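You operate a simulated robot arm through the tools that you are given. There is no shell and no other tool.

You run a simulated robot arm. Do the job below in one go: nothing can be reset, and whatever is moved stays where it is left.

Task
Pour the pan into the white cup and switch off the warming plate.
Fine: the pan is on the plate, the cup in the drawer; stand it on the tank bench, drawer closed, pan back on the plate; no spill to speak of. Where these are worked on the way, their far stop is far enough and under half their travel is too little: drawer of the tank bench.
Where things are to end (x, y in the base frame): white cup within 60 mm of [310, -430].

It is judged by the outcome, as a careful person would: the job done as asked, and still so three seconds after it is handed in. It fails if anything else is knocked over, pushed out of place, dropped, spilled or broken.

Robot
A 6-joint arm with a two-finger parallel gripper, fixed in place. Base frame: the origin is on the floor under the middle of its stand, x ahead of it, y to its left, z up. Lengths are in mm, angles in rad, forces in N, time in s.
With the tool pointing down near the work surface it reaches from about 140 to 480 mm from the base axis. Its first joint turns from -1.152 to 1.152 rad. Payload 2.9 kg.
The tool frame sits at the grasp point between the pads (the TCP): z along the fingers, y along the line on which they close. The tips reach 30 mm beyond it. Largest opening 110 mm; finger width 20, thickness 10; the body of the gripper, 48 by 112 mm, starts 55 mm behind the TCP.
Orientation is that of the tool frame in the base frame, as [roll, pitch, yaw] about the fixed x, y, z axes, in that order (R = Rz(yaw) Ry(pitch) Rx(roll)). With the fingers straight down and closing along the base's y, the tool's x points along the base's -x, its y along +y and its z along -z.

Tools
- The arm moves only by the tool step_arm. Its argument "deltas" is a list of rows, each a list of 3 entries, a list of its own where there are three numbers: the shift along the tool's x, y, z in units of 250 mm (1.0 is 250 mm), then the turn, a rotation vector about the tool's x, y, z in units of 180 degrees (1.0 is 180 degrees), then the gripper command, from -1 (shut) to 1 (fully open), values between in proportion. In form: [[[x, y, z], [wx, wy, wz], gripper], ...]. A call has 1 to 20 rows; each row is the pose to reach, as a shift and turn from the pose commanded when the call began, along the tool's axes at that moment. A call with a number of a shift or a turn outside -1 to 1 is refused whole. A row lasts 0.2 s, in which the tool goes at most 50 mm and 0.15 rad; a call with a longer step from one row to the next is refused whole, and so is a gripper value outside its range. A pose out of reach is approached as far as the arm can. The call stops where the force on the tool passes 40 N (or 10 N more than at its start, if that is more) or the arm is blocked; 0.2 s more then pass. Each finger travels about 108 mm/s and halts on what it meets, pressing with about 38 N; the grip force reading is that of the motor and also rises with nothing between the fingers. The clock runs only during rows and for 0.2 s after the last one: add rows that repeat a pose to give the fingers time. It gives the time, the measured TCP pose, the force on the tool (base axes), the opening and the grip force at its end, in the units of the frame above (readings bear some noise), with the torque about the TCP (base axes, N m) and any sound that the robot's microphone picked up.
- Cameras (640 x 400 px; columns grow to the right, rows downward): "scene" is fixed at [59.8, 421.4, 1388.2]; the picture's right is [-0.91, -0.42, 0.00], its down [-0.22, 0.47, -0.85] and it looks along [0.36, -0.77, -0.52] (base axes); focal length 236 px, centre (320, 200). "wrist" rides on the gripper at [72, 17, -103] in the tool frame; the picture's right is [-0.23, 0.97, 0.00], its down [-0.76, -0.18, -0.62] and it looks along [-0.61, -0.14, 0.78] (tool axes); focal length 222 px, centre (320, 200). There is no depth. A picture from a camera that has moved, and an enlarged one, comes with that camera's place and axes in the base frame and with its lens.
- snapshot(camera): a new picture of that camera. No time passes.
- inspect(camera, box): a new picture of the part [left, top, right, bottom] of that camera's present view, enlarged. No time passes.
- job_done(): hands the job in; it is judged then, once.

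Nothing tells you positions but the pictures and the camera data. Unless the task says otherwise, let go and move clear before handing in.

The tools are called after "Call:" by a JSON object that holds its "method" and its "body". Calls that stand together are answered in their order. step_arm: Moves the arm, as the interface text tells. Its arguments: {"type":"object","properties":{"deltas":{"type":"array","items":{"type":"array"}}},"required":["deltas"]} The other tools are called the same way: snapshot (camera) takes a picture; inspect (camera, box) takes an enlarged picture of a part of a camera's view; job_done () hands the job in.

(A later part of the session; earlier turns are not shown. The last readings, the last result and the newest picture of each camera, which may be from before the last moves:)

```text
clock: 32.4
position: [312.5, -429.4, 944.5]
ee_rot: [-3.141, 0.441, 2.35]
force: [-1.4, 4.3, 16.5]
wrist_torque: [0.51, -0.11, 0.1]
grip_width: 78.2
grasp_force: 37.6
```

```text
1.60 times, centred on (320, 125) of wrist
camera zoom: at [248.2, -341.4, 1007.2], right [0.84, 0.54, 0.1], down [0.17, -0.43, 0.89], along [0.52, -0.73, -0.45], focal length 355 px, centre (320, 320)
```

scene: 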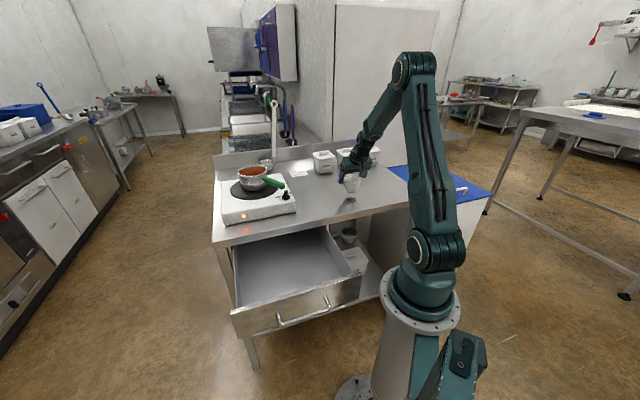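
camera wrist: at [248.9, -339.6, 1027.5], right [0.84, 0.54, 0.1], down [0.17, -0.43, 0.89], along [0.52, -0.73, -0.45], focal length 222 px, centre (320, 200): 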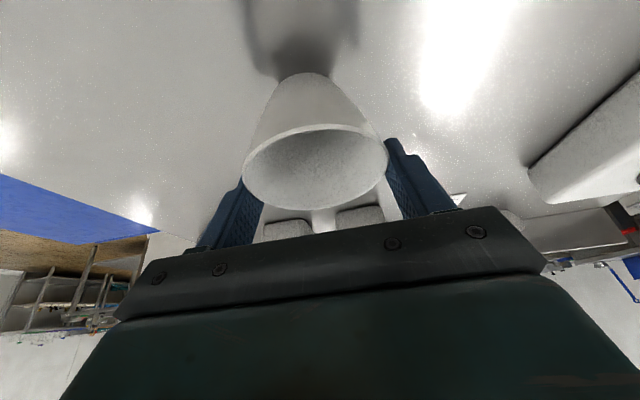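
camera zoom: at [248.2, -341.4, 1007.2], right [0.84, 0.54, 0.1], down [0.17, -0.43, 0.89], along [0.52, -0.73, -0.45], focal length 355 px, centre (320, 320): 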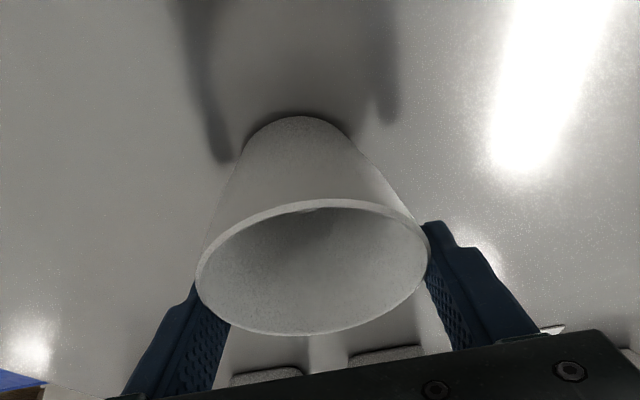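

Contact at about 16 N: the cup stands on the bench. I'll ease off by 1 mm, then open the fingers evenly.

Call:
{"method": "step_arm", "body": {"deltas": [[[-0.002, 0, -0.0043], [0, 0, 0], -1], [[-0.002, 0, -0.0043], [0, 0, 0], 0.5], [[-0.002, 0, -0.0043], [0, 0, 0], 0.7], [[-0.002, 0, -0.0043], [0, 0, 0], 0.95], [[-0.002, 0, -0.0043], [0, 0, 0], 0.95]]}}

Call:
{"method": "snapshot", "body": {"camera": "wrist"}}

Call:
{"method": "inspect", "body": {"camera": "scene", "box": [310, 130, 400, 220]}}

```text
clock: 33.6
position: [312.4, -431.1, 943.7]
ee_rot: [3.141, 0.438, 2.351]
force: [0.2, 0.0, -0.6]
wrist_torque: [-0.04, -0.03, 0.02]
grip_width: 107.4
grasp_force: 0.1
```

```text
taken
camera wrist: at [247.8, -340.9, 1007.3], right [0.84, 0.54, 0.1], down [0.17, -0.43, 0.89], along [0.52, -0.73, -0.45], focal length 222 px, centre (320, 200)
```

wrist: 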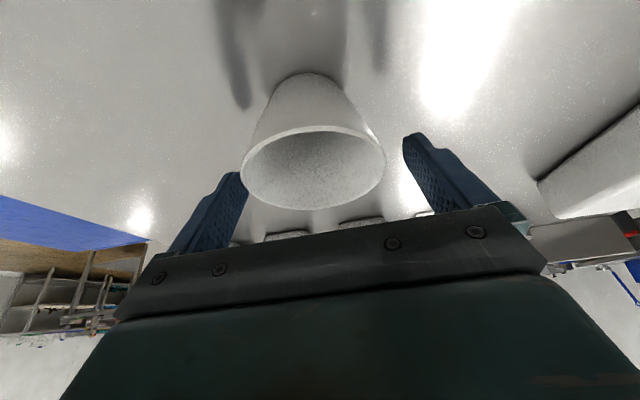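

```text
4.44 times, centred on (355, 175) of scene
camera zoom: at [59.8, 421.4, 1388.2], right [-0.91, -0.42, 0.0], down [-0.22, 0.47, -0.85], along [0.36, -0.77, -0.52], focal length 1047 px, centre (164, 311)
```

zoom: 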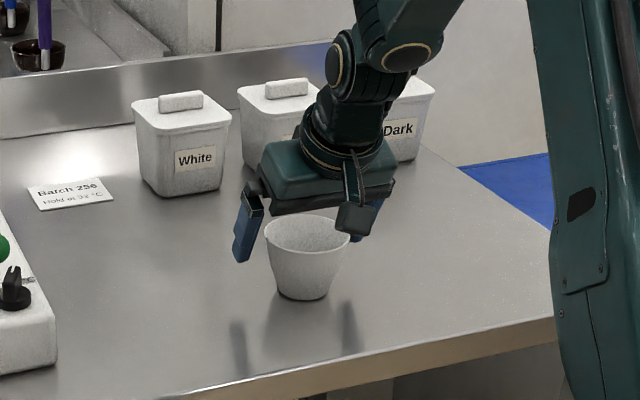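

The cup stands upright and free at about (306, -424), within tolerance. I'll back away along the tool axis and then return to close the drawer.

Call:
{"method": "step_arm", "body": {"deltas": [[[0, 0, -0.06], [0, 0, 0], 0.95], [[0, 0, -0.16], [0, 0, 0], 0.95], [[0, 0, -0.28], [0, 0, 0], 0.95], [[0, 0, -0.4], [0, 0, 0], 0.95], [[0, 0, -0.52], [0, 0, 0], 0.95]]}}

Call:
{"method": "snapshot", "body": {"camera": "wrist"}}

Call:
{"method": "inspect", "body": {"camera": "scene", "box": [300, 110, 400, 220]}}

```text
clock: 34.8
position: [274.4, -388.3, 1063.4]
ee_rot: [-3.141, 0.437, 2.349]
force: [-0.6, -0.1, 0.7]
wrist_torque: [0.0, -0.02, -0.01]
grip_width: 107.4
grasp_force: 0.1
```

```text
taken
camera wrist: at [210.6, -299.9, 1127.2], right [0.84, 0.54, 0.1], down [0.17, -0.43, 0.89], along [0.52, -0.73, -0.45], focal length 222 px, centre (320, 200)
```

wrist: 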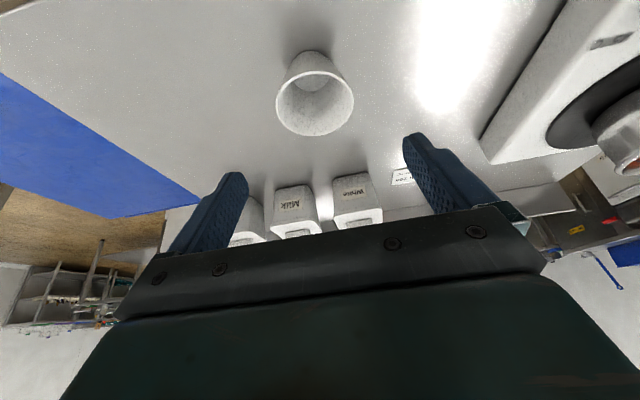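

```text
3.64 times, centred on (350, 165) of scene
camera zoom: at [59.8, 421.4, 1388.2], right [-0.91, -0.42, 0.0], down [-0.22, 0.47, -0.85], along [0.36, -0.77, -0.52], focal length 856 px, centre (211, 327)
```

zoom: 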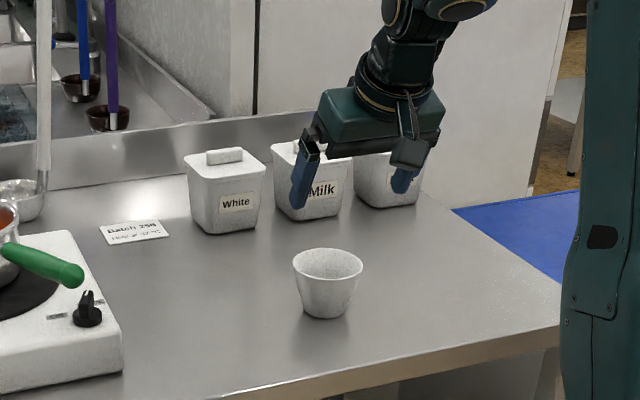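

The cup is confirmed at ≈ (305, -421), upright. Now I straighten the tool and head back toward the drawer handle.

Call:
{"method": "step_arm", "body": {"deltas": [[[0.098, 0.1004, -0.056], [0, 0.0278, 0], 0.5], [[0.196, 0.2008, -0.112], [0, 0.0556, 0], 0], [[0.294, 0.3012, -0.168], [0, 0.0833, 0], -0.4], [[0.392, 0.4016, -0.224], [0, 0.1111, 0], -0.4], [[0.49, 0.502, -0.28], [0, 0.1389, 0], -0.4], [[0.49, 0.502, -0.28], [0, 0.1389, 0], -0.4]]}}

Call:
{"method": "step_arm", "body": {"deltas": [[[0.0797, 0.0729, 0.0109], [0, 0, -0.0456], -0.4], [[0.1595, 0.1458, 0.0218], [0, 0, -0.0913], -0.4], [[0.2392, 0.2187, 0.0327], [0, 0, -0.1369], -0.4], [[0.3189, 0.2916, 0.0436], [0, 0, -0.1825], -0.4], [[0.3986, 0.3645, 0.0545], [0, 0, -0.2282], -0.4], [[0.4784, 0.4375, 0.0655], [0, 0, -0.2738], -0.4], [[0.5581, 0.5104, 0.0764], [0, 0, -0.3195], -0.4], [[0.6378, 0.5833, 0.0873], [0, 0, -0.3651], -0.4], [[0.7175, 0.6562, 0.0982], [0, 0, -0.4107], -0.4], [[0.7973, 0.7291, 0.1091], [0, 0, -0.4564], -0.4], [[0.877, 0.802, 0.12], [0, 0, -0.502], -0.4], [[0.877, 0.802, 0.12], [0, 0, -0.502], -0.4]]}}

Call:
{"method": "snapshot", "body": {"camera": "wrist"}}

Call:
{"method": "snapshot", "body": {"camera": "scene"}}

```text
clock: 36.2
position: [265.1, -201.4, 1074.3]
ee_rot: [-3.14, -0.001, 2.35]
force: [0.4, -0.6, -0.1]
wrist_torque: [0.0, -0.03, 0.01]
grip_width: 32.8
grasp_force: 0.1
```

```text
clock: 38.8
position: [252.4, 95.8, 1040.2]
ee_rot: [-3.139, -0.001, -2.353]
force: [0.2, 0.0, -0.5]
wrist_torque: [0.0, 0.01, 0.01]
grip_width: 33.0
grasp_force: 0.0
```

```text
taken
camera wrist: at [190.8, 55.2, 1144.0], right [-0.53, 0.85, 0.0], down [0.66, 0.41, 0.62], along [0.53, 0.33, -0.78], focal length 222 px, centre (320, 200)
```

wrist: 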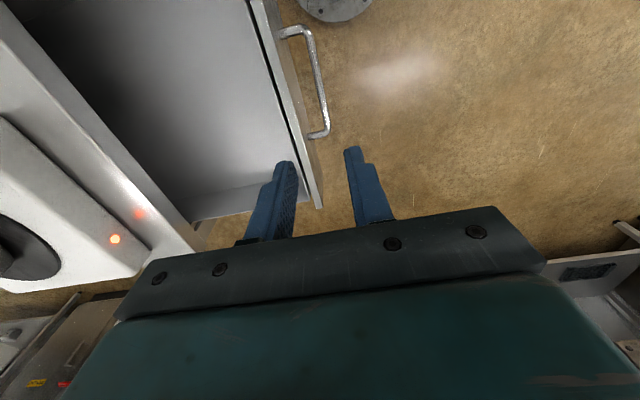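

```text
taken
```

scene: 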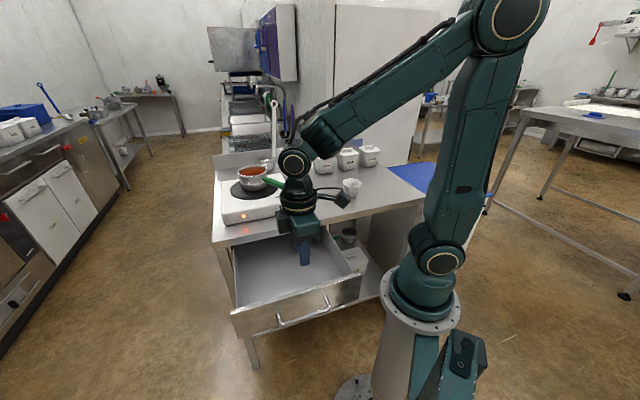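

I'm back above the handle. I'll descend to just above the bar and check the alignment.

Call:
{"method": "step_arm", "body": {"deltas": [[[0, 0, 0.16], [0, 0, 0], -0.4], [[0, 0, 0.32], [0, 0, 0], -0.4], [[0, 0, 0.48], [0, 0, 0], -0.4], [[0, 0, 0.64], [0, 0, 0], -0.4], [[0, 0, 0.8], [0, 0, 0], -0.4], [[0, 0, 0.8], [0, 0, 0], -0.4]]}}

Call:
{"method": "snapshot", "body": {"camera": "wrist"}}

```text
clock: 40.2
position: [254.6, 93.5, 844.1]
ee_rot: [-3.14, 0.0, -2.356]
force: [-0.7, -0.2, 0.8]
wrist_torque: [-0.04, 0.03, 0.01]
grip_width: 33.0
grasp_force: 0.1
```

```text
taken
camera wrist: at [191.6, 55.7, 948.2], right [-0.53, 0.85, 0.0], down [0.66, 0.41, 0.62], along [0.53, 0.33, -0.78], focal length 222 px, centre (320, 200)
```

wrist: 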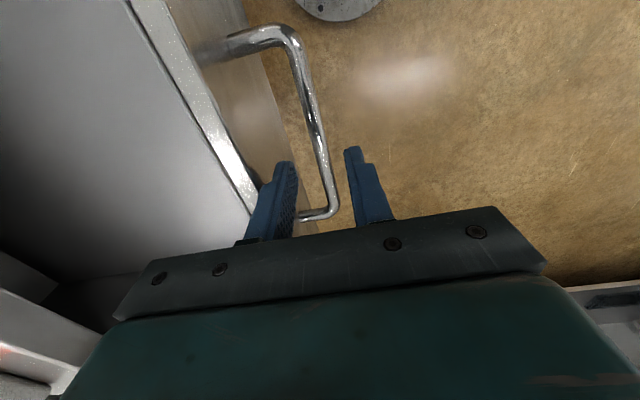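

The bar is centred between the fingers. Down the last 42 mm around it.

Call:
{"method": "step_arm", "body": {"deltas": [[[0, 0, 0.06], [0, 0, 0], -0.4], [[0, 0, 0.12], [0, 0, 0], -0.4], [[0, 0, 0.17], [0, 0, 0], -0.4], [[0, 0, 0.17], [0, 0, 0], -0.4]]}}

Call:
{"method": "snapshot", "body": {"camera": "wrist"}}

```text
clock: 41.2
position: [255.7, 95.1, 801.5]
ee_rot: [-3.14, 0.0, -2.356]
force: [0.4, 0.7, 0.2]
wrist_torque: [-0.01, -0.02, 0.03]
grip_width: 32.9
grasp_force: 0.1
```

```text
taken
camera wrist: at [192.4, 54.2, 906.0], right [-0.53, 0.85, 0.0], down [0.66, 0.41, 0.62], along [0.53, 0.33, -0.78], focal length 222 px, centre (320, 200)
```

wrist: 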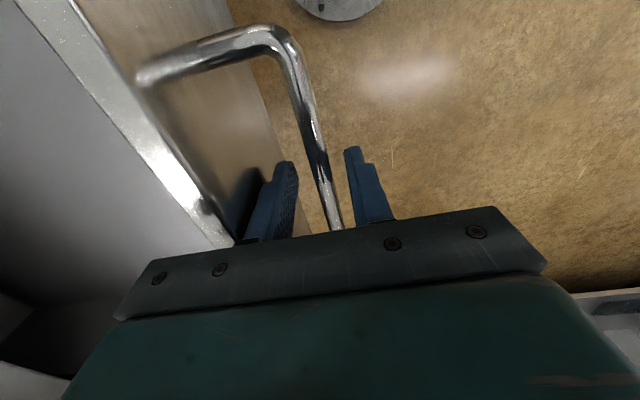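

The fingers cage the bar. I'll narrow the gap and push the drawer inward with the tool upright for the first 180 mm.

Call:
{"method": "step_arm", "body": {"deltas": [[[0, 0, 0], [0, 0, 0], -0.636], [[0, -0.06, 0], [0, 0, 0], -0.636], [[0, -0.14, 0], [0, 0, 0], -0.636], [[0.001, -0.23, 0], [0, 0, 0], -0.636], [[0.002, -0.32, 0], [0, 0, 0], -0.636], [[0.003, -0.41, 0], [0, 0, 0], -0.636], [[0.003, -0.5, 0], [0, 0, 0], -0.636], [[0.004, -0.58, 0], [0, 0, 0], -0.636], [[0.004, -0.66, 0], [0, 0, 0], -0.636], [[0.005, -0.72, 0], [0, 0, 0], -0.636], [[0.005, -0.72, 0], [0, 0, 0], -0.636]]}}

Call:
{"method": "snapshot", "body": {"camera": "wrist"}}

Call:
{"method": "snapshot", "body": {"camera": "scene"}}

```text
clock: 43.6
position: [378.7, -35.9, 801.3]
ee_rot: [-3.14, 0.0, -2.357]
force: [0.7, -0.7, 0.1]
wrist_torque: [-0.01, -0.03, 0.03]
grip_width: 19.8
grasp_force: 0.1
```

```text
taken
camera wrist: at [316.0, -74.8, 903.6], right [-0.53, 0.85, 0.0], down [0.66, 0.41, 0.62], along [0.53, 0.33, -0.78], focal length 222 px, centre (320, 200)
```

wrist: 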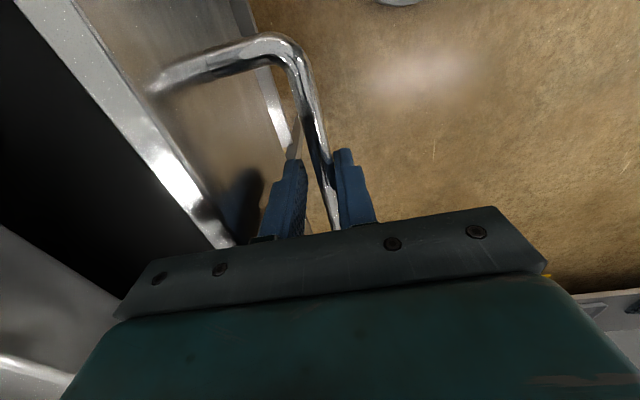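

```text
taken
```

scene: 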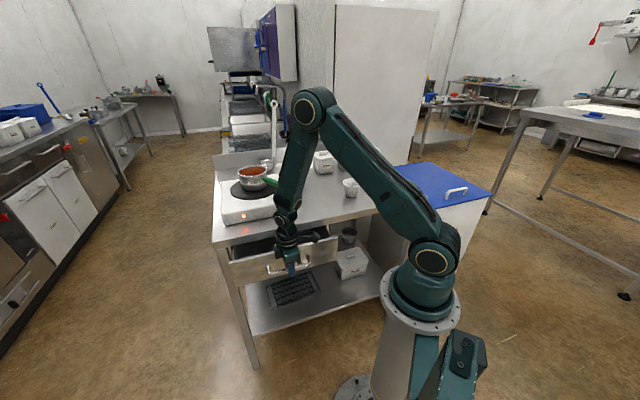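

The drawer is most of the way in. I'll tilt the tool 45° about the bar so the gripper body stays clear of the bench lip, then finish the push.

Call:
{"method": "step_arm", "body": {"deltas": [[[0, 0.0054, -0.0017], [0.0417, 0, 0], -0.6], [[0, 0.0109, -0.0028], [0.0833, 0, 0], -0.6], [[0, 0.0165, -0.0031], [0.125, 0, 0], -0.6], [[0, 0.0221, -0.0026], [0.1667, 0, 0], -0.6], [[0, 0.0277, -0.0015], [0.2083, 0, 0], -0.6], [[0, 0.033, 0.0004], [0.25, 0, 0], -0.6], [[0, 0.033, 0.0004], [0.25, 0, 0], -0.6]]}}

Call:
{"method": "snapshot", "body": {"camera": "wrist"}}

```text
clock: 45.2
position: [372.6, -27.0, 800.7]
ee_rot: [-2.355, -0.001, -2.356]
force: [-0.6, -0.7, -0.2]
wrist_torque: [0.0, 0.01, 0.02]
grip_width: 22.1
grasp_force: 0.1
```

```text
taken
camera wrist: at [262.5, -19.9, 862.0], right [-0.33, 0.65, -0.69], down [0.31, 0.76, 0.57], along [0.89, -0.03, -0.45], focal length 222 px, centre (320, 200)
```

wrist: 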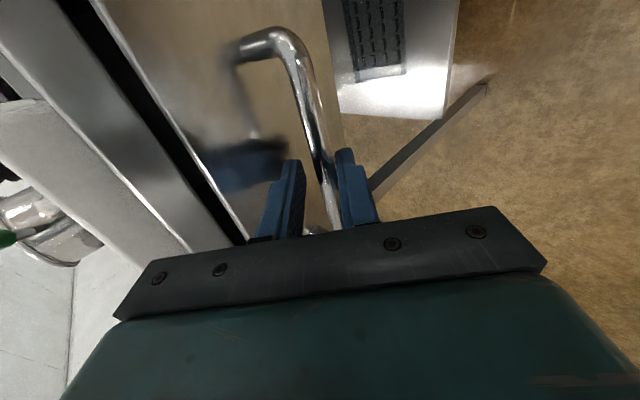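

Now the final push inward, slowing toward the stop.

Call:
{"method": "step_arm", "body": {"deltas": [[[0, -0.0424, 0.0424], [0, 0, 0], -0.6], [[0, -0.0848, 0.0848], [0, 0, 0], -0.6], [[0, -0.127, 0.127], [0, 0, 0], -0.6], [[0, -0.156, 0.156], [0, 0, 0], -0.6], [[0, -0.176, 0.176], [0, 0, 0], -0.6], [[0, -0.19, 0.19], [0, 0, 0], -0.6], [[0, -0.2, 0.2], [0, 0, 0], -0.6], [[0, -0.21, 0.21], [0, 0, 0], -0.6], [[0, -0.22, 0.22], [0, 0, 0], -0.6], [[0, -0.23, 0.23], [0, 0, 0], -0.6], [[0, -0.24, 0.24], [0, 0, 0], -0.6]]}}

Call:
{"method": "snapshot", "body": {"camera": "wrist"}}

Call:
{"method": "inspect", "body": {"camera": "scene", "box": [210, 180, 370, 290]}}

```text
clock: 47.5
position: [428.5, -83.4, 798.7]
ee_rot: [-2.366, -0.005, -2.355]
force: [-6.7, 4.8, 6.9]
wrist_torque: [-0.13, -0.15, -0.05]
grip_width: 22.3
grasp_force: 0.5
stopped in row 11: the force on the tool passed its limit at 43 N (the readings are from after the stop); the commanded pose is now the measured one
```

```text
taken
camera wrist: at [318.1, -75.1, 861.4], right [-0.33, 0.65, -0.68], down [0.32, 0.76, 0.57], along [0.89, -0.03, -0.46], focal length 222 px, centre (320, 200)
```

wrist: 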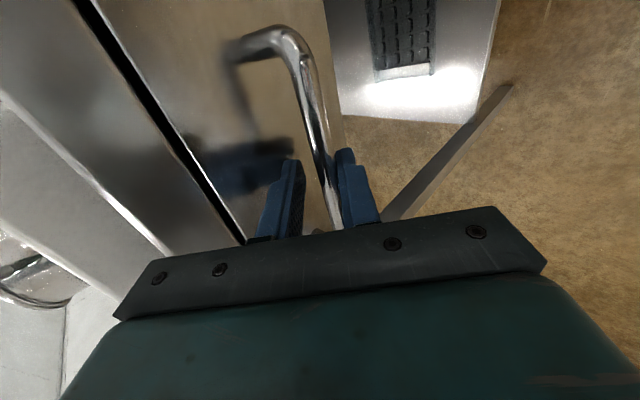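

```text
3.64 times, centred on (290, 235) of scene
camera zoom: at [59.6, 421.5, 1388.2], right [-0.91, -0.42, 0.0], down [-0.22, 0.47, -0.85], along [0.36, -0.77, -0.52], focal length 856 px, centre (429, 73)
```

zoom: 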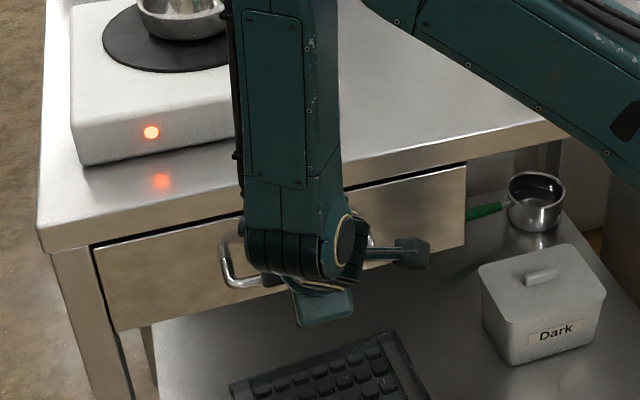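

The drawer hit its closed stop. I'll open the fingers and back out along the tool axis without dragging the bar.

Call:
{"method": "step_arm", "body": {"deltas": [[[0, 0, 0], [0, 0, 0], -0.345], [[0, 0.004, -0.004], [0, 0, 0], -0.345], [[0, 0.004, -0.08], [0, 0, 0], -0.345], [[0, 0.004, -0.2], [0, 0, 0], -0.345], [[0, 0.004, -0.36], [0, 0, 0], -0.345], [[0, 0.004, -0.36], [0, 0, 0], -0.345]]}}

Call:
{"method": "snapshot", "body": {"camera": "wrist"}}

Call:
{"method": "inspect", "body": {"camera": "scene", "box": [210, 180, 370, 290]}}

```text
clock: 48.9
position: [385.2, -38.8, 863.2]
ee_rot: [-2.365, -0.004, -2.354]
force: [-0.4, -0.4, 1.2]
wrist_torque: [0.0, 0.0, -0.02]
grip_width: 36.3
grasp_force: 0.1
```

```text
taken
camera wrist: at [274.3, -30.5, 926.3], right [-0.33, 0.65, -0.68], down [0.32, 0.76, 0.57], along [0.89, -0.03, -0.46], focal length 222 px, centre (320, 200)
```

wrist: 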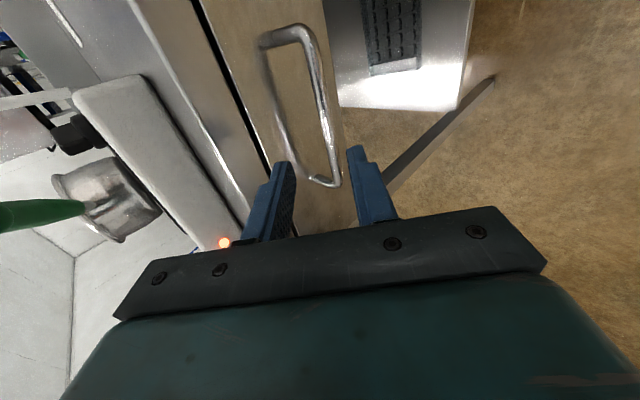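

```text
3.64 times, centred on (290, 235) of scene
camera zoom: at [59.8, 421.4, 1388.2], right [-0.91, -0.42, 0.0], down [-0.22, 0.47, -0.85], along [0.36, -0.77, -0.52], focal length 856 px, centre (429, 73)
```

zoom: 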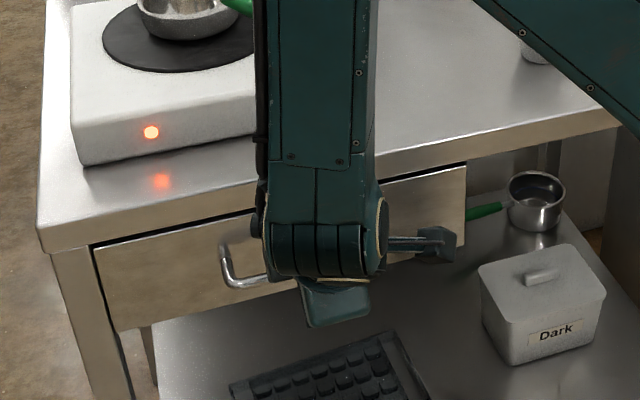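

The drawer is closed flush. Next I rise straight up and reorient to get a good look at the pan, knob and plate.

Call:
{"method": "step_arm", "body": {"deltas": [[[0, -0.118, -0.118], [-0.042, 0, 0], -0.345], [[0, -0.236, -0.236], [-0.084, 0, 0], -0.345], [[0, -0.354, -0.354], [-0.126, 0, 0], -0.345], [[0, -0.472, -0.472], [-0.168, 0, 0], -0.345], [[0, -0.589, -0.589], [-0.21, 0, 0], -0.345], [[0, -0.707, -0.707], [-0.252, 0, 0], -0.345], [[0, -0.707, -0.707], [-0.252, 0, 0], -0.345]]}}

Call:
{"method": "step_arm", "body": {"deltas": [[[0, 0, -0.03], [0, 0, 0.042], 0], [[0, 0, -0.06], [0, 0, 0.084], 0], [[0, 0, -0.09], [0, 0, 0.126], 0], [[0, 0, -0.12], [0, 0, 0.168], 0], [[0, 0, -0.15], [0, 0, 0.21], 0], [[0, 0, -0.18], [0, 0, 0.252], 0], [[0, 0, -0.21], [0, 0, 0.294], 0], [[0, 0, -0.24], [0, 0, 0.333], 0], [[0, 0, -0.24], [0, 0, 0.333], 0]]}}

Call:
{"method": "snapshot", "body": {"camera": "wrist"}}

Call:
{"method": "snapshot", "body": {"camera": "scene"}}

```text
clock: 50.5
position: [386.4, -35.3, 1114.4]
ee_rot: [3.125, -0.005, -2.354]
force: [-0.3, -0.4, 0.4]
wrist_torque: [0.04, 0.01, 0.0]
grip_width: 36.2
grasp_force: 0.1
```

```text
clock: 52.5
position: [387.4, -39.9, 1171.6]
ee_rot: [3.139, -0.014, 2.879]
force: [0.1, 0.2, 0.7]
wrist_torque: [-0.02, -0.01, -0.02]
grip_width: 54.8
grasp_force: 0.2
```

```text
taken
camera wrist: at [324.2, -5.9, 1276.6], right [0.47, 0.88, 0.0], down [0.7, -0.37, 0.61], along [0.54, -0.29, -0.79], focal length 222 px, centre (320, 200)
```

wrist: 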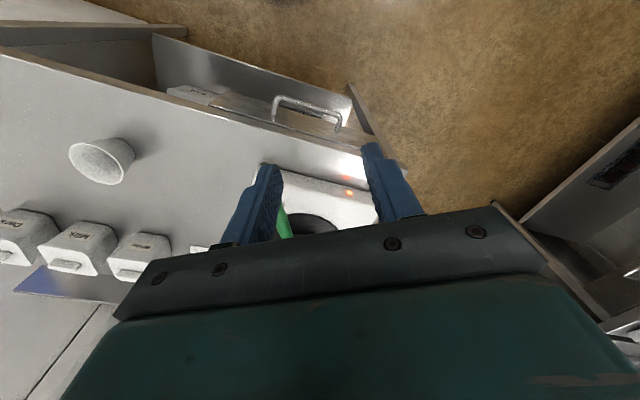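

```text
taken
```

scene: 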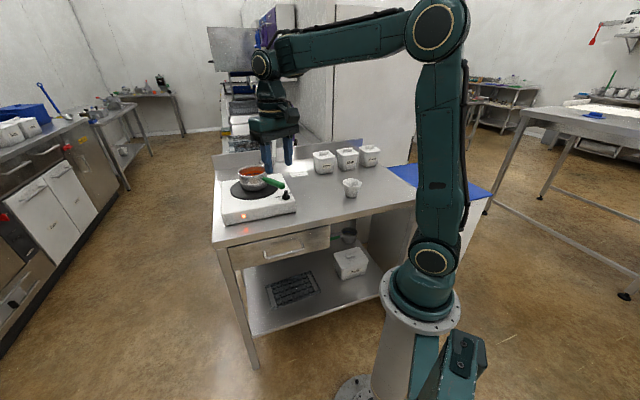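

The gripper body blocks the pan from here. I'll back off, rise and tilt forward so the wrist camera looks at the pan and knob.

Call:
{"method": "step_arm", "body": {"deltas": [[[0.047, -0.044, -0.079], [0, -0.0347, 0], 0], [[0.095, -0.088, -0.157], [0, -0.0694, 0], 0], [[0.142, -0.131, -0.236], [0, -0.1042, 0], 0], [[0.189, -0.175, -0.314], [0, -0.1389, 0], 0], [[0.189, -0.175, -0.314], [0, -0.1389, 0], 0]]}}

Call:
{"method": "snapshot", "body": {"camera": "wrist"}}

Call:
{"method": "inspect", "body": {"camera": "wrist", "box": [240, 60, 440, 200]}}

Call:
{"method": "inspect", "body": {"camera": "scene", "box": [215, 155, 305, 215]}}

```text
clock: 53.6
position: [333.5, -70.2, 1253.1]
ee_rot: [3.138, 0.423, 2.884]
force: [0.1, 0.3, 0.1]
wrist_torque: [-0.01, 0.0, -0.01]
grip_width: 54.7
grasp_force: 0.1
```

```text
taken
camera wrist: at [233.3, -27.3, 1317.8], right [0.45, 0.89, 0.1], down [0.38, -0.29, 0.88], along [0.81, -0.36, -0.46], focal length 222 px, centre (320, 200)
```

wrist: 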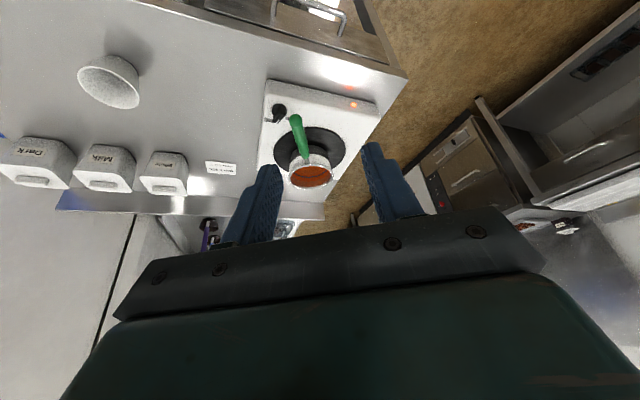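

```text
2.86 times, centred on (340, 130) of wrist
camera zoom: at [233.3, -27.3, 1317.8], right [0.45, 0.89, 0.1], down [0.38, -0.29, 0.88], along [0.81, -0.36, -0.46], focal length 635 px, centre (263, 400)
```

zoom: 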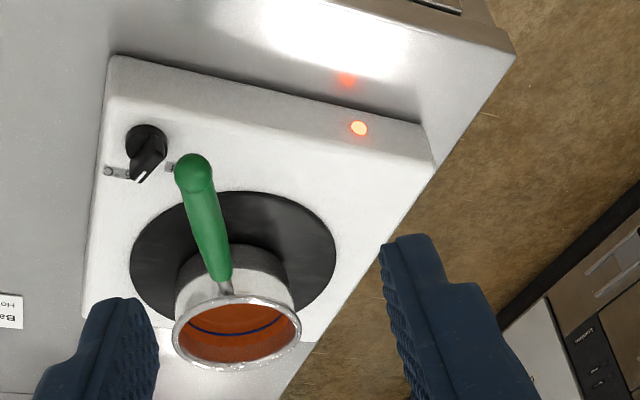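

```text
6.67 times, centred on (260, 185) of scene
camera zoom: at [59.8, 421.4, 1388.2], right [-0.91, -0.42, 0.0], down [-0.22, 0.47, -0.85], along [0.36, -0.77, -0.52], focal length 1570 px, centre (720, 300)
```

zoom: 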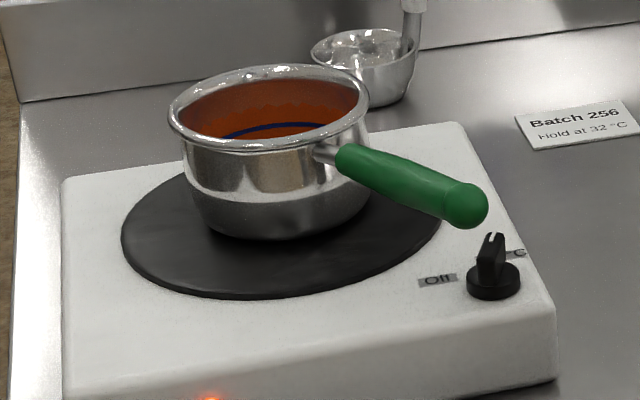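

Call:
{"method": "inspect", "body": {"camera": "wrist", "box": [270, 100, 350, 200]}}

Call:
{"method": "inspect", "body": {"camera": "scene", "box": [235, 160, 275, 190]}}

Call:
{"method": "inspect", "body": {"camera": "scene", "box": [270, 175, 302, 205]}}

Call:
{"method": "inspect", "body": {"camera": "wrist", "box": [260, 90, 310, 130]}}

```text
4.00 times, centred on (310, 150) of wrist
camera zoom: at [233.3, -27.3, 1317.8], right [0.45, 0.89, 0.1], down [0.38, -0.29, 0.88], along [0.81, -0.36, -0.46], focal length 888 px, centre (360, 400)
```

zoom: 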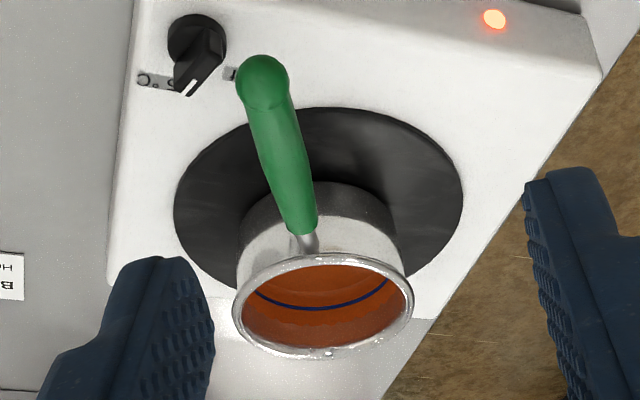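

```text
13.33 times, centred on (255, 175) of scene
camera zoom: at [59.8, 421.4, 1388.2], right [-0.91, -0.42, 0.0], down [-0.22, 0.47, -0.85], along [0.36, -0.77, -0.52], focal length 3140 px, centre (1187, 533)
```

zoom: 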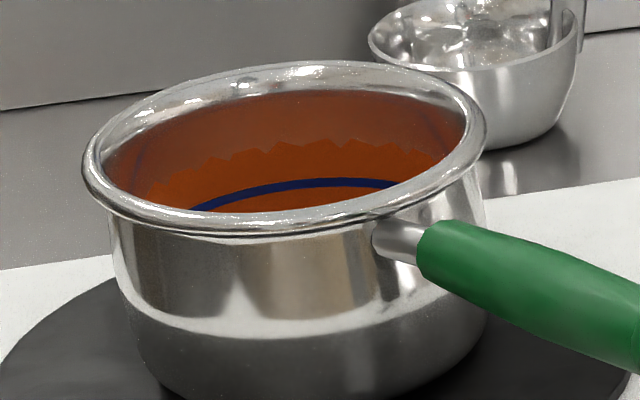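

```text
13.33 times, centred on (286, 190) of scene
camera zoom: at [59.8, 421.4, 1388.2], right [-0.91, -0.42, 0.0], down [-0.22, 0.47, -0.85], along [0.36, -0.77, -0.52], focal length 3140 px, centre (773, 333)
```

zoom: 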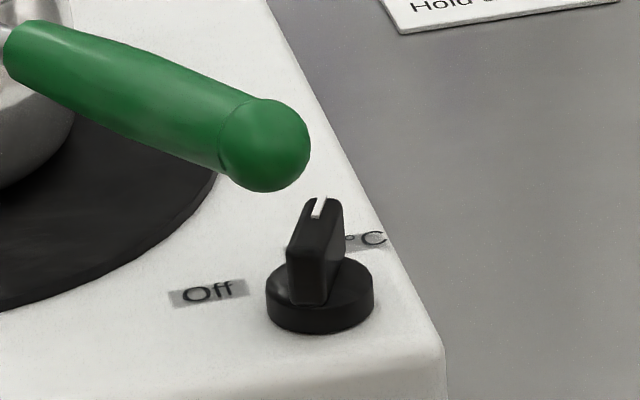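

```text
10.00 times, centred on (285, 110) of wrist
camera zoom: at [233.3, -27.3, 1317.8], right [0.45, 0.89, 0.1], down [0.38, -0.29, 0.88], along [0.81, -0.36, -0.46], focal length 2221 px, centre (670, 1100)
```

zoom: 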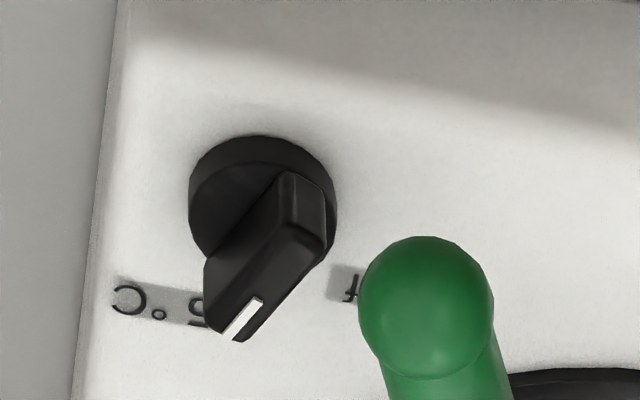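

Call:
{"method": "inspect", "body": {"camera": "wrist", "box": [285, 155, 335, 195]}}

Call:
{"method": "inspect", "body": {"camera": "scene", "box": [238, 162, 268, 180]}}

Call:
{"method": "inspect", "body": {"camera": "wrist", "box": [60, 40, 160, 110]}}

```text
10.00 times, centred on (310, 175) of wrist
camera zoom: at [233.3, -27.3, 1317.8], right [0.45, 0.89, 0.1], down [0.38, -0.29, 0.88], along [0.81, -0.36, -0.46], focal length 2221 px, centre (420, 450)
```

zoom: 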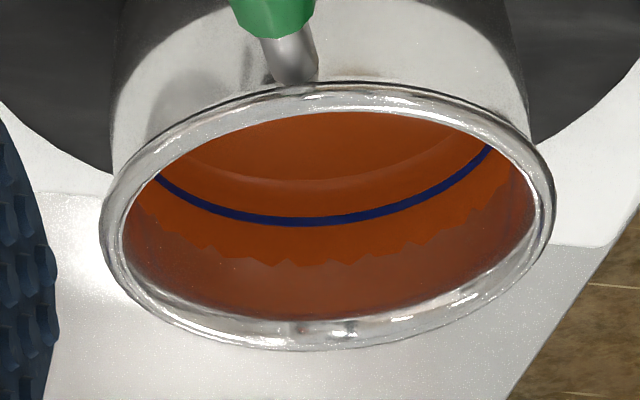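

```text
16.00 times, centred on (253, 171) of scene
camera zoom: at [59.8, 421.4, 1388.2], right [-0.91, -0.42, 0.0], down [-0.22, 0.47, -0.85], along [0.36, -0.77, -0.52], focal length 3768 px, centre (1392, 664)
```

zoom: 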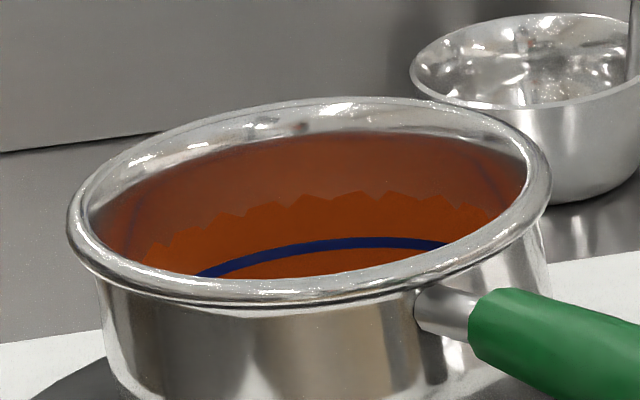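

```text
5.71 times, centred on (110, 75) of wrist
camera zoom: at [233.3, -27.3, 1317.8], right [0.45, 0.89, 0.1], down [0.38, -0.29, 0.88], along [0.81, -0.36, -0.46], focal length 1269 px, centre (1520, 914)
```

zoom: 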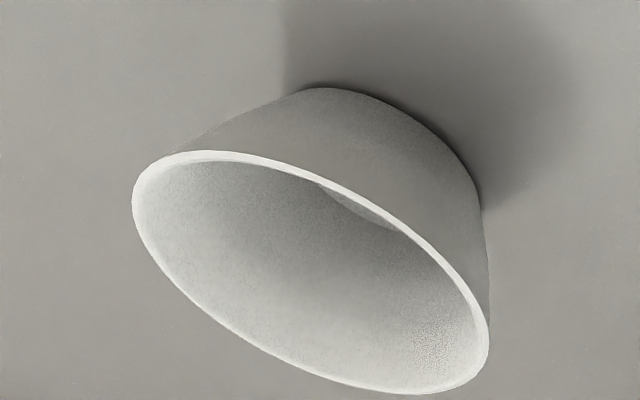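

I've measured the pan: rim centre ≈ (661, -237, 998), 118 mm across, with a shallow amount of liquid. The handle runs back to a tip at ≈ (478, -167, 1010). The knob axis is ≈ (490, -210), pointing at "32 °C", with "Off" about 55–60° counter-clockwise.

Before touching the pan I'll rehearse the pouring posture (tool horizontal, rolling about its axis) with an empty gripper to make sure the arm can do it.

Call:
{"method": "step_arm", "body": {"deltas": [[[-0.0205, -0.0034, 0.0658], [0, -0.0457, 0], 0], [[-0.041, -0.0068, 0.1315], [0, -0.0914, 0], 0], [[-0.0615, -0.0101, 0.1973], [0, -0.1371, 0], 0], [[-0.082, -0.0135, 0.263], [0, -0.1828, 0], 0], [[-0.1025, -0.0169, 0.3288], [0, -0.2285, 0], 0], [[-0.123, -0.0203, 0.3945], [0, -0.2742, 0], 0], [[-0.1435, -0.0236, 0.4603], [0, -0.3199, 0], 0], [[-0.164, -0.027, 0.526], [0, -0.3656, 0], 0], [[-0.164, -0.027, 0.526], [0, -0.3656, 0], 0]]}}

Call:
{"method": "snapshot", "body": {"camera": "scene"}}

Call:
{"method": "snapshot", "body": {"camera": "wrist"}}

```text
clock: 55.6
position: [427.9, -102.2, 1153.4]
ee_rot: [1.817, 1.566, 1.559]
force: [0.0, -1.3, 0.2]
wrist_torque: [-0.02, 0.02, -0.02]
grip_width: 55.2
grasp_force: 0.1
out of reach, approached as far as the arm can: row 8, 9
```

```text
taken
```

scene: 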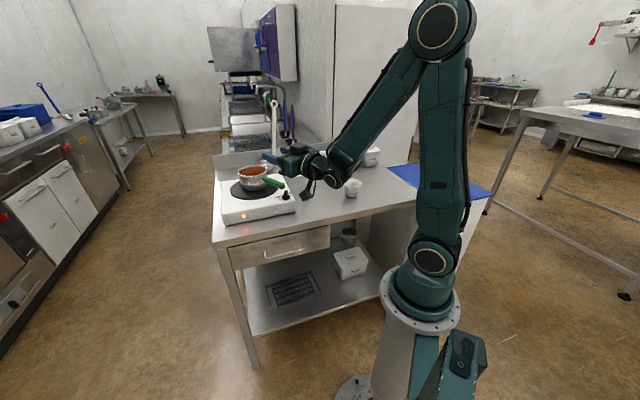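

```text
taken
camera wrist: at [332.4, -59.6, 1080.8], right [0.25, 0.94, 0.23], down [-0.65, -0.01, 0.76], along [0.72, -0.34, 0.61], focal length 222 px, centre (320, 200)
```

wrist: 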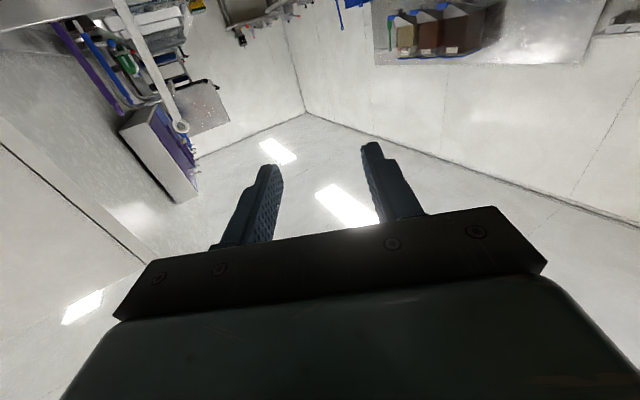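

The horizontal posture was just slightly out of reach there. I'll test it further out, above where the handle would be gripped.

Call:
{"method": "step_arm", "body": {"deltas": [[[0.063, -0.054, 0.096], [0.0093, 0, 0], 0], [[0.126, -0.109, 0.192], [0.0186, 0, 0], 0], [[0.189, -0.163, 0.288], [0.0279, 0, 0], 0], [[0.252, -0.217, 0.384], [0.0372, 0, 0], 0], [[0.252, -0.217, 0.384], [0.0372, 0, 0], 0]]}}

Call:
{"method": "snapshot", "body": {"camera": "scene"}}

```text
clock: 56.9
position: [508.2, -178.1, 1090.0]
ee_rot: [1.968, 1.568, 1.593]
force: [0.6, 0.3, 0.2]
wrist_torque: [-0.03, -0.02, -0.02]
grip_width: 55.2
grasp_force: 0.1
```

```text
taken
```

scene: 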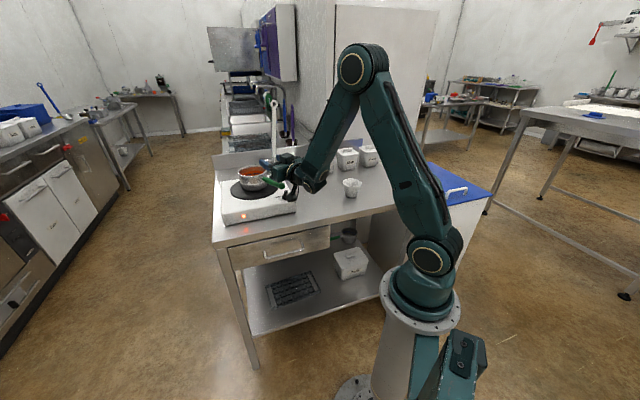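

That posture is reachable. I'll now test the roll about the tool axis here, well above the pan.

Call:
{"method": "step_arm", "body": {"deltas": [[[0, 0, 0], [0, 0, 0.045], 0], [[0, 0, 0], [0, 0, 0.09], 0], [[0, 0, 0], [0, 0, 0.135], 0], [[0, 0, 0], [0, 0, 0.18], 0], [[0, 0, 0], [0, 0, 0.225], 0], [[0, 0, 0], [0, 0, 0.27], 0], [[0, 0, 0], [0, 0, 0.315], 0], [[0, 0, 0], [0, 0, 0.36], 0], [[0, 0, 0], [0, 0, 0.405], 0], [[0, 0, 0], [0, 0, 0.45], 0], [[0, 0, 0], [0, 0, 0.5], 0], [[0, 0, 0], [0, 0, 0.5], 0]]}}

Call:
{"method": "snapshot", "body": {"camera": "wrist"}}

Call:
{"method": "snapshot", "body": {"camera": "scene"}}

```text
refused: row 11 steps farther than a row can; nothing moved
```

```text
taken
camera wrist: at [418.3, -125.4, 1017.4], right [0.36, 0.9, 0.23], down [-0.64, 0.06, 0.76], along [0.68, -0.42, 0.61], focal length 222 px, centre (320, 200)
```

wrist: 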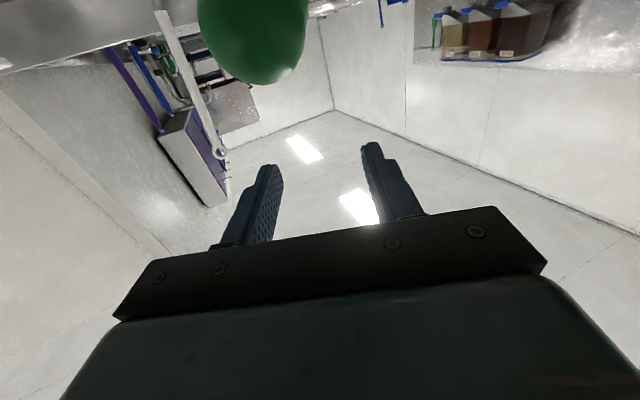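

```text
taken
```

scene: 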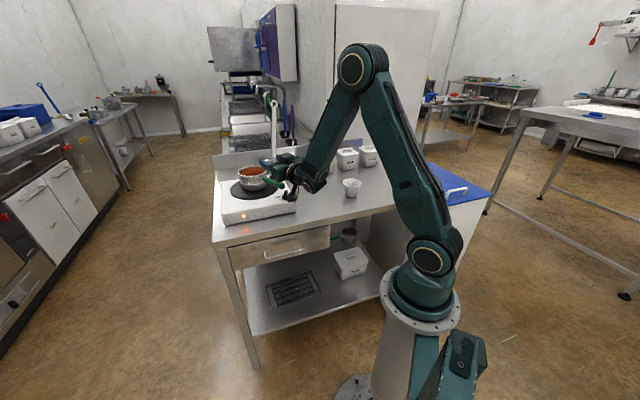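

Call:
{"method": "step_arm", "body": {"deltas": [[[0, 0, 0], [0, 0, 0.046], 0], [[0, 0, 0], [0, 0, 0.092], 0], [[0, 0, 0], [0, 0, 0.138], 0], [[0, 0, 0], [0, 0, 0.184], 0], [[0, 0, 0], [0, 0, 0.23], 0], [[0, 0, 0], [0, 0, 0.276], 0], [[0, 0, 0], [0, 0, 0.322], 0], [[0, 0, 0], [0, 0, 0.368], 0], [[0, 0, 0], [0, 0, 0.414], 0], [[0, 0, 0], [0, 0, 0.46], 0], [[0, 0, 0], [0, 0, 0.5], 0], [[0, 0, 0], [0, 0, 0.5], 0]]}}

Call:
{"method": "snapshot", "body": {"camera": "wrist"}}

Call:
{"method": "snapshot", "body": {"camera": "scene"}}

```text
clock: 59.5
position: [506.8, -179.7, 1089.2]
ee_rot: [1.572, -0.004, 1.194]
force: [0.1, 0.0, 0.4]
wrist_torque: [0.03, 0.0, -0.04]
grip_width: 55.3
grasp_force: 0.0
```

```text
taken
camera wrist: at [437.8, -74.3, 1107.1], right [-0.08, -0.22, 0.97], down [-0.86, -0.48, -0.18], along [0.5, -0.85, -0.15], focal length 222 px, centre (320, 200)
```

wrist: 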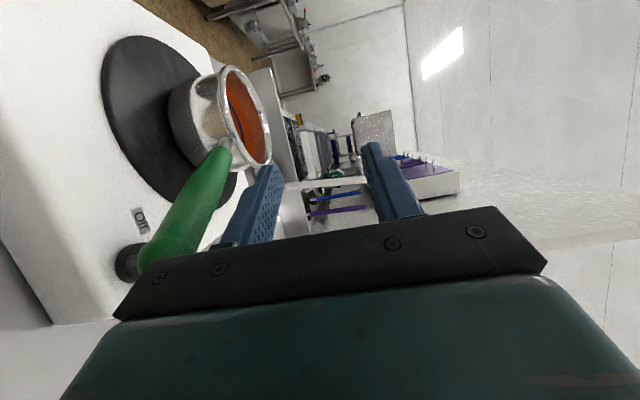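

```text
taken
```

scene: 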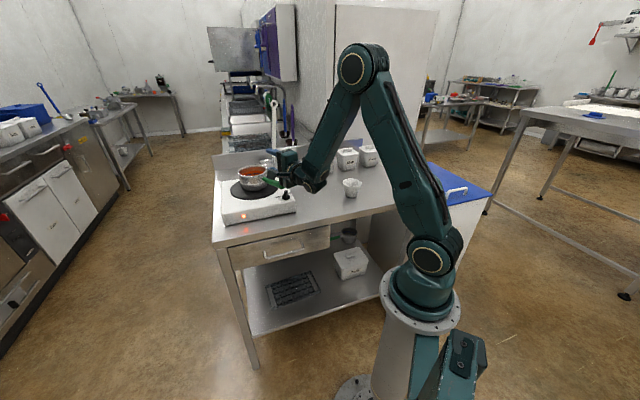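

The camera now views from the left with a good look at the handle. I'll test the further 110° of roll needed for pouring.

Call:
{"method": "step_arm", "body": {"deltas": [[[0, 0, 0], [0, 0, 0.047], 0], [[0, 0, 0], [0, 0, 0.094], 0], [[0, 0, 0], [0, 0, 0.141], 0], [[0, 0, 0], [0, 0, 0.188], 0], [[0, 0, 0], [0, 0, 0.235], 0], [[0, 0, 0], [0, 0, 0.282], 0], [[0, 0, 0], [0, 0, 0.329], 0], [[0, 0, 0], [0, 0, 0.376], 0], [[0, 0, 0], [0, 0, 0.423], 0], [[0, 0, 0], [0, 0, 0.47], 0], [[0, 0, 0], [0, 0, 0.517], 0], [[0, 0, 0], [0, 0, 0.564], 0], [[0, 0, 0], [0, 0, 0.611], 0], [[0, 0, 0], [0, 0, 0.611], 0]]}}

Call:
{"method": "snapshot", "body": {"camera": "wrist"}}

```text
clock: 62.5
position: [480.7, -203.6, 1073.8]
ee_rot: [-1.566, -1.217, -1.947]
force: [-0.7, 0.3, -0.4]
wrist_torque: [0.02, 0.0, -0.02]
grip_width: 54.8
grasp_force: 0.1
out of reach, approached as far as the arm can: row 9, 10, 11, 12, 13, 14
```

```text
taken
camera wrist: at [369.9, -204.7, 1135.2], right [-0.3, -0.78, -0.55], down [-0.42, 0.63, -0.65], along [0.85, 0.04, -0.52], focal length 222 px, centre (320, 200)
```

wrist: 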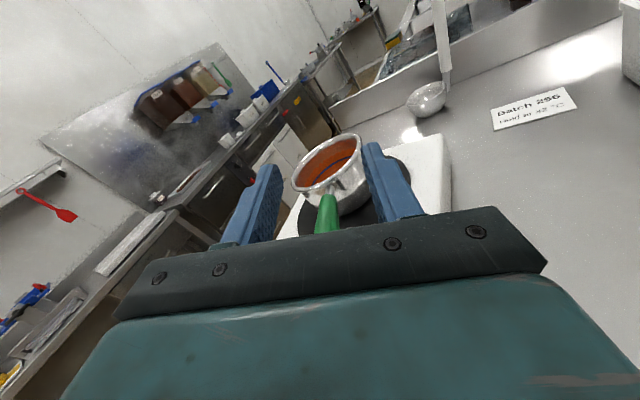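

The wrist's last joint runs out past about +70° there, so I'll use the opposite starting roll (camera on the right side at the grasp), which leaves enough range for pouring to the right. I'll roll back in two stages.

Call:
{"method": "step_arm", "body": {"deltas": [[[0.001, -0.015, 0], [0, 0, -0.047], 0], [[0.002, -0.029, -0.001], [0, 0, -0.094], 0], [[0.003, -0.044, -0.001], [0, 0, -0.141], 0], [[0.004, -0.059, -0.001], [0, 0, -0.188], 0], [[0.006, -0.074, -0.002], [0, 0, -0.235], 0], [[0.007, -0.088, -0.002], [0, 0, -0.282], 0], [[0.008, -0.103, -0.002], [0, 0, -0.329], 0], [[0.009, -0.118, -0.003], [0, 0, -0.376], 0], [[0.01, -0.132, -0.003], [0, 0, -0.423], 0], [[0.011, -0.147, -0.004], [0, 0, -0.47], 0], [[0.012, -0.162, -0.004], [0, 0, -0.517], 0], [[0.013, -0.176, -0.004], [0, 0, -0.564], 0], [[0.015, -0.191, -0.005], [0, 0, -0.611], 0], [[0.016, -0.206, -0.005], [0, 0, -0.658], 0], [[0.017, -0.221, -0.005], [0, 0, -0.705], 0], [[0.018, -0.235, -0.006], [0, 0, -0.752], 0], [[0.019, -0.25, -0.006], [0, 0, -0.8056], 0]]}}

```text
refused: row 17 steps farther than a row can; nothing moved
```

Call:
{"method": "step_arm", "body": {"deltas": [[[0.001, -0.015, 0], [0, 0, -0.047], 0], [[0.002, -0.029, -0.001], [0, 0, -0.094], 0], [[0.003, -0.044, -0.001], [0, 0, -0.141], 0], [[0.004, -0.059, -0.001], [0, 0, -0.188], 0], [[0.006, -0.074, -0.002], [0, 0, -0.235], 0], [[0.007, -0.088, -0.002], [0, 0, -0.282], 0], [[0.008, -0.103, -0.002], [0, 0, -0.329], 0], [[0.009, -0.118, -0.003], [0, 0, -0.376], 0], [[0.01, -0.132, -0.003], [0, 0, -0.423], 0], [[0.011, -0.147, -0.004], [0, 0, -0.47], 0], [[0.012, -0.162, -0.004], [0, 0, -0.517], 0], [[0.013, -0.176, -0.004], [0, 0, -0.564], 0], [[0.015, -0.191, -0.005], [0, 0, -0.611], 0], [[0.016, -0.206, -0.005], [0, 0, -0.658], 0], [[0.017, -0.221, -0.005], [0, 0, -0.705], 0], [[0.018, -0.235, -0.006], [0, 0, -0.752], 0], [[0.019, -0.25, -0.006], [0, 0, -0.799], 0], [[0.019, -0.25, -0.006], [0, 0, -0.8056], 0]]}}

```text
clock: 66.2
position: [501.2, -146.5, 1098.4]
ee_rot: [1.573, 0.612, 1.195]
force: [0.2, 0.2, 0.1]
wrist_torque: [0.04, -0.03, -0.01]
grip_width: 54.9
grasp_force: 0.2
```

Call:
{"method": "step_arm", "body": {"deltas": [[[0, 0, 0], [0, 0, -0.047], 0.1], [[0, 0, 0], [0, 0, -0.094], 0.1], [[0, 0, 0], [0, 0, -0.141], 0.1], [[0, 0, 0], [0, 0, -0.188], 0.1], [[0, 0, 0], [0, 0, -0.235], 0.1], [[0, 0, 0], [0, 0, -0.282], 0.1], [[0, 0, 0], [0, 0, -0.329], 0.1], [[0, 0, 0], [0, 0, -0.376], 0.1], [[0, 0, 0], [0, 0, -0.423], 0.1], [[0, 0, 0], [0, 0, -0.47], 0.1], [[0, 0, 0], [0, 0, -0.517], 0.1], [[0, 0, 0], [0, 0, -0.564], 0.1], [[0, 0, 0], [0, 0, -0.611], 0.1], [[0, 0, 0], [0, 0, -0.658], 0.1], [[0, 0, 0], [0, 0, -0.705], 0.1], [[0, 0, 0], [0, 0, -0.752], 0.1], [[0, 0, 0], [0, 0, -0.799], 0.1], [[0, 0, 0], [0, 0, -0.8056], 0.1]]}}

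Call:
{"method": "snapshot", "body": {"camera": "wrist"}}

Call:
{"method": "snapshot", "body": {"camera": "scene"}}

```text
clock: 70.0
position: [501.0, -147.5, 1098.6]
ee_rot: [-1.573, -0.001, -1.947]
force: [-0.6, -0.1, 0.2]
wrist_torque: [-0.03, 0.0, 0.0]
grip_width: 60.6
grasp_force: 0.0
```

```text
taken
camera wrist: at [379.0, -176.8, 1083.0], right [0.08, 0.21, -0.97], down [-0.3, 0.94, 0.18], along [0.95, 0.28, 0.14], focal length 222 px, centre (320, 200)
```

wrist: 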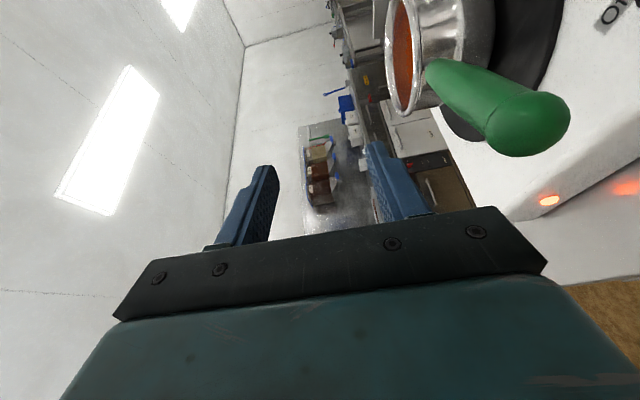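

```text
taken
```

scene: 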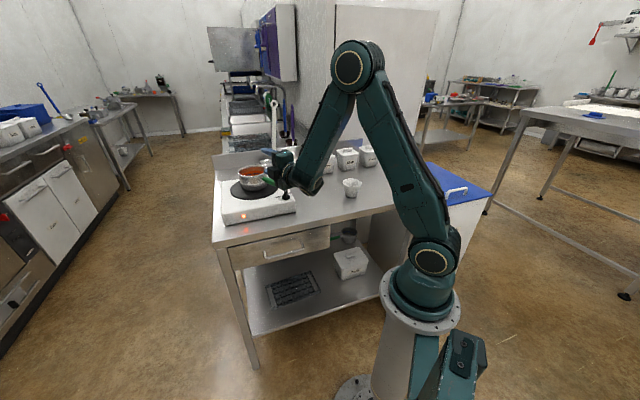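

The grip orientation is set (fingers above and below, camera to the right). Before grasping, I'll check that the pour position beside the cup is reachable by swinging there empty.

Call:
{"method": "step_arm", "body": {"deltas": [[[0.0795, 0.0193, -0.0525], [0, 0.0441, 0], 0.1], [[0.159, 0.0385, -0.105], [0, 0.0883, 0], 0.1], [[0.2385, 0.0578, -0.1575], [0, 0.1324, 0], 0.1], [[0.318, 0.077, -0.21], [0, 0.1765, 0], 0.1], [[0.3975, 0.0963, -0.2625], [0, 0.2206, 0], 0.1], [[0.477, 0.1155, -0.315], [0, 0.2648, 0], 0.1], [[0.5565, 0.1348, -0.3675], [0, 0.3089, 0], 0.1], [[0.636, 0.154, -0.42], [0, 0.353, 0], 0.1], [[0.636, 0.154, -0.42], [0, 0.353, 0], 0.1]]}}

Call:
{"method": "snapshot", "body": {"camera": "scene"}}

Call:
{"method": "snapshot", "body": {"camera": "wrist"}}

```text
clock: 72.0
position: [356.3, -280.1, 1071.3]
ee_rot: [-1.644, 0.0, -3.044]
force: [-0.3, 0.0, -0.5]
wrist_torque: [-0.01, -0.02, 0.04]
grip_width: 60.4
grasp_force: 0.1
out of reach, approached as far as the arm can: row 4, 5, 6, 7, 8, 9
```

```text
taken
```

scene: 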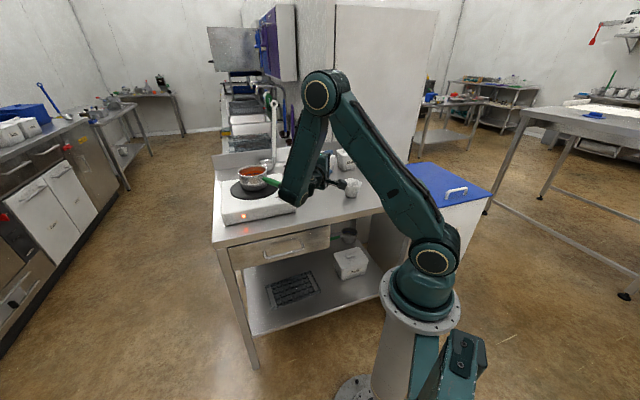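

```text
taken
camera wrist: at [274.2, -184.5, 1062.6], right [0.22, 0.09, -0.97], down [0.7, 0.68, 0.22], along [0.68, -0.73, 0.08], focal length 222 px, centre (320, 200)
```

wrist: 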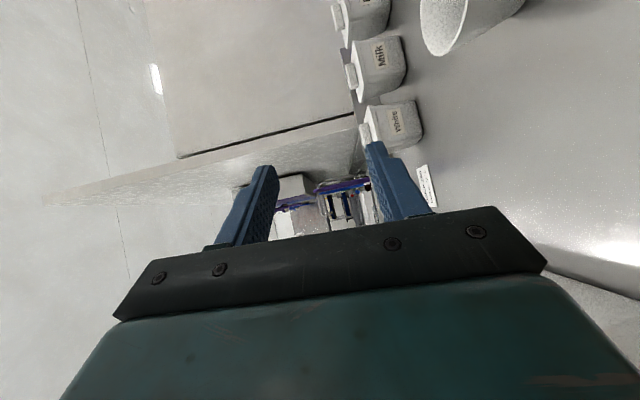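

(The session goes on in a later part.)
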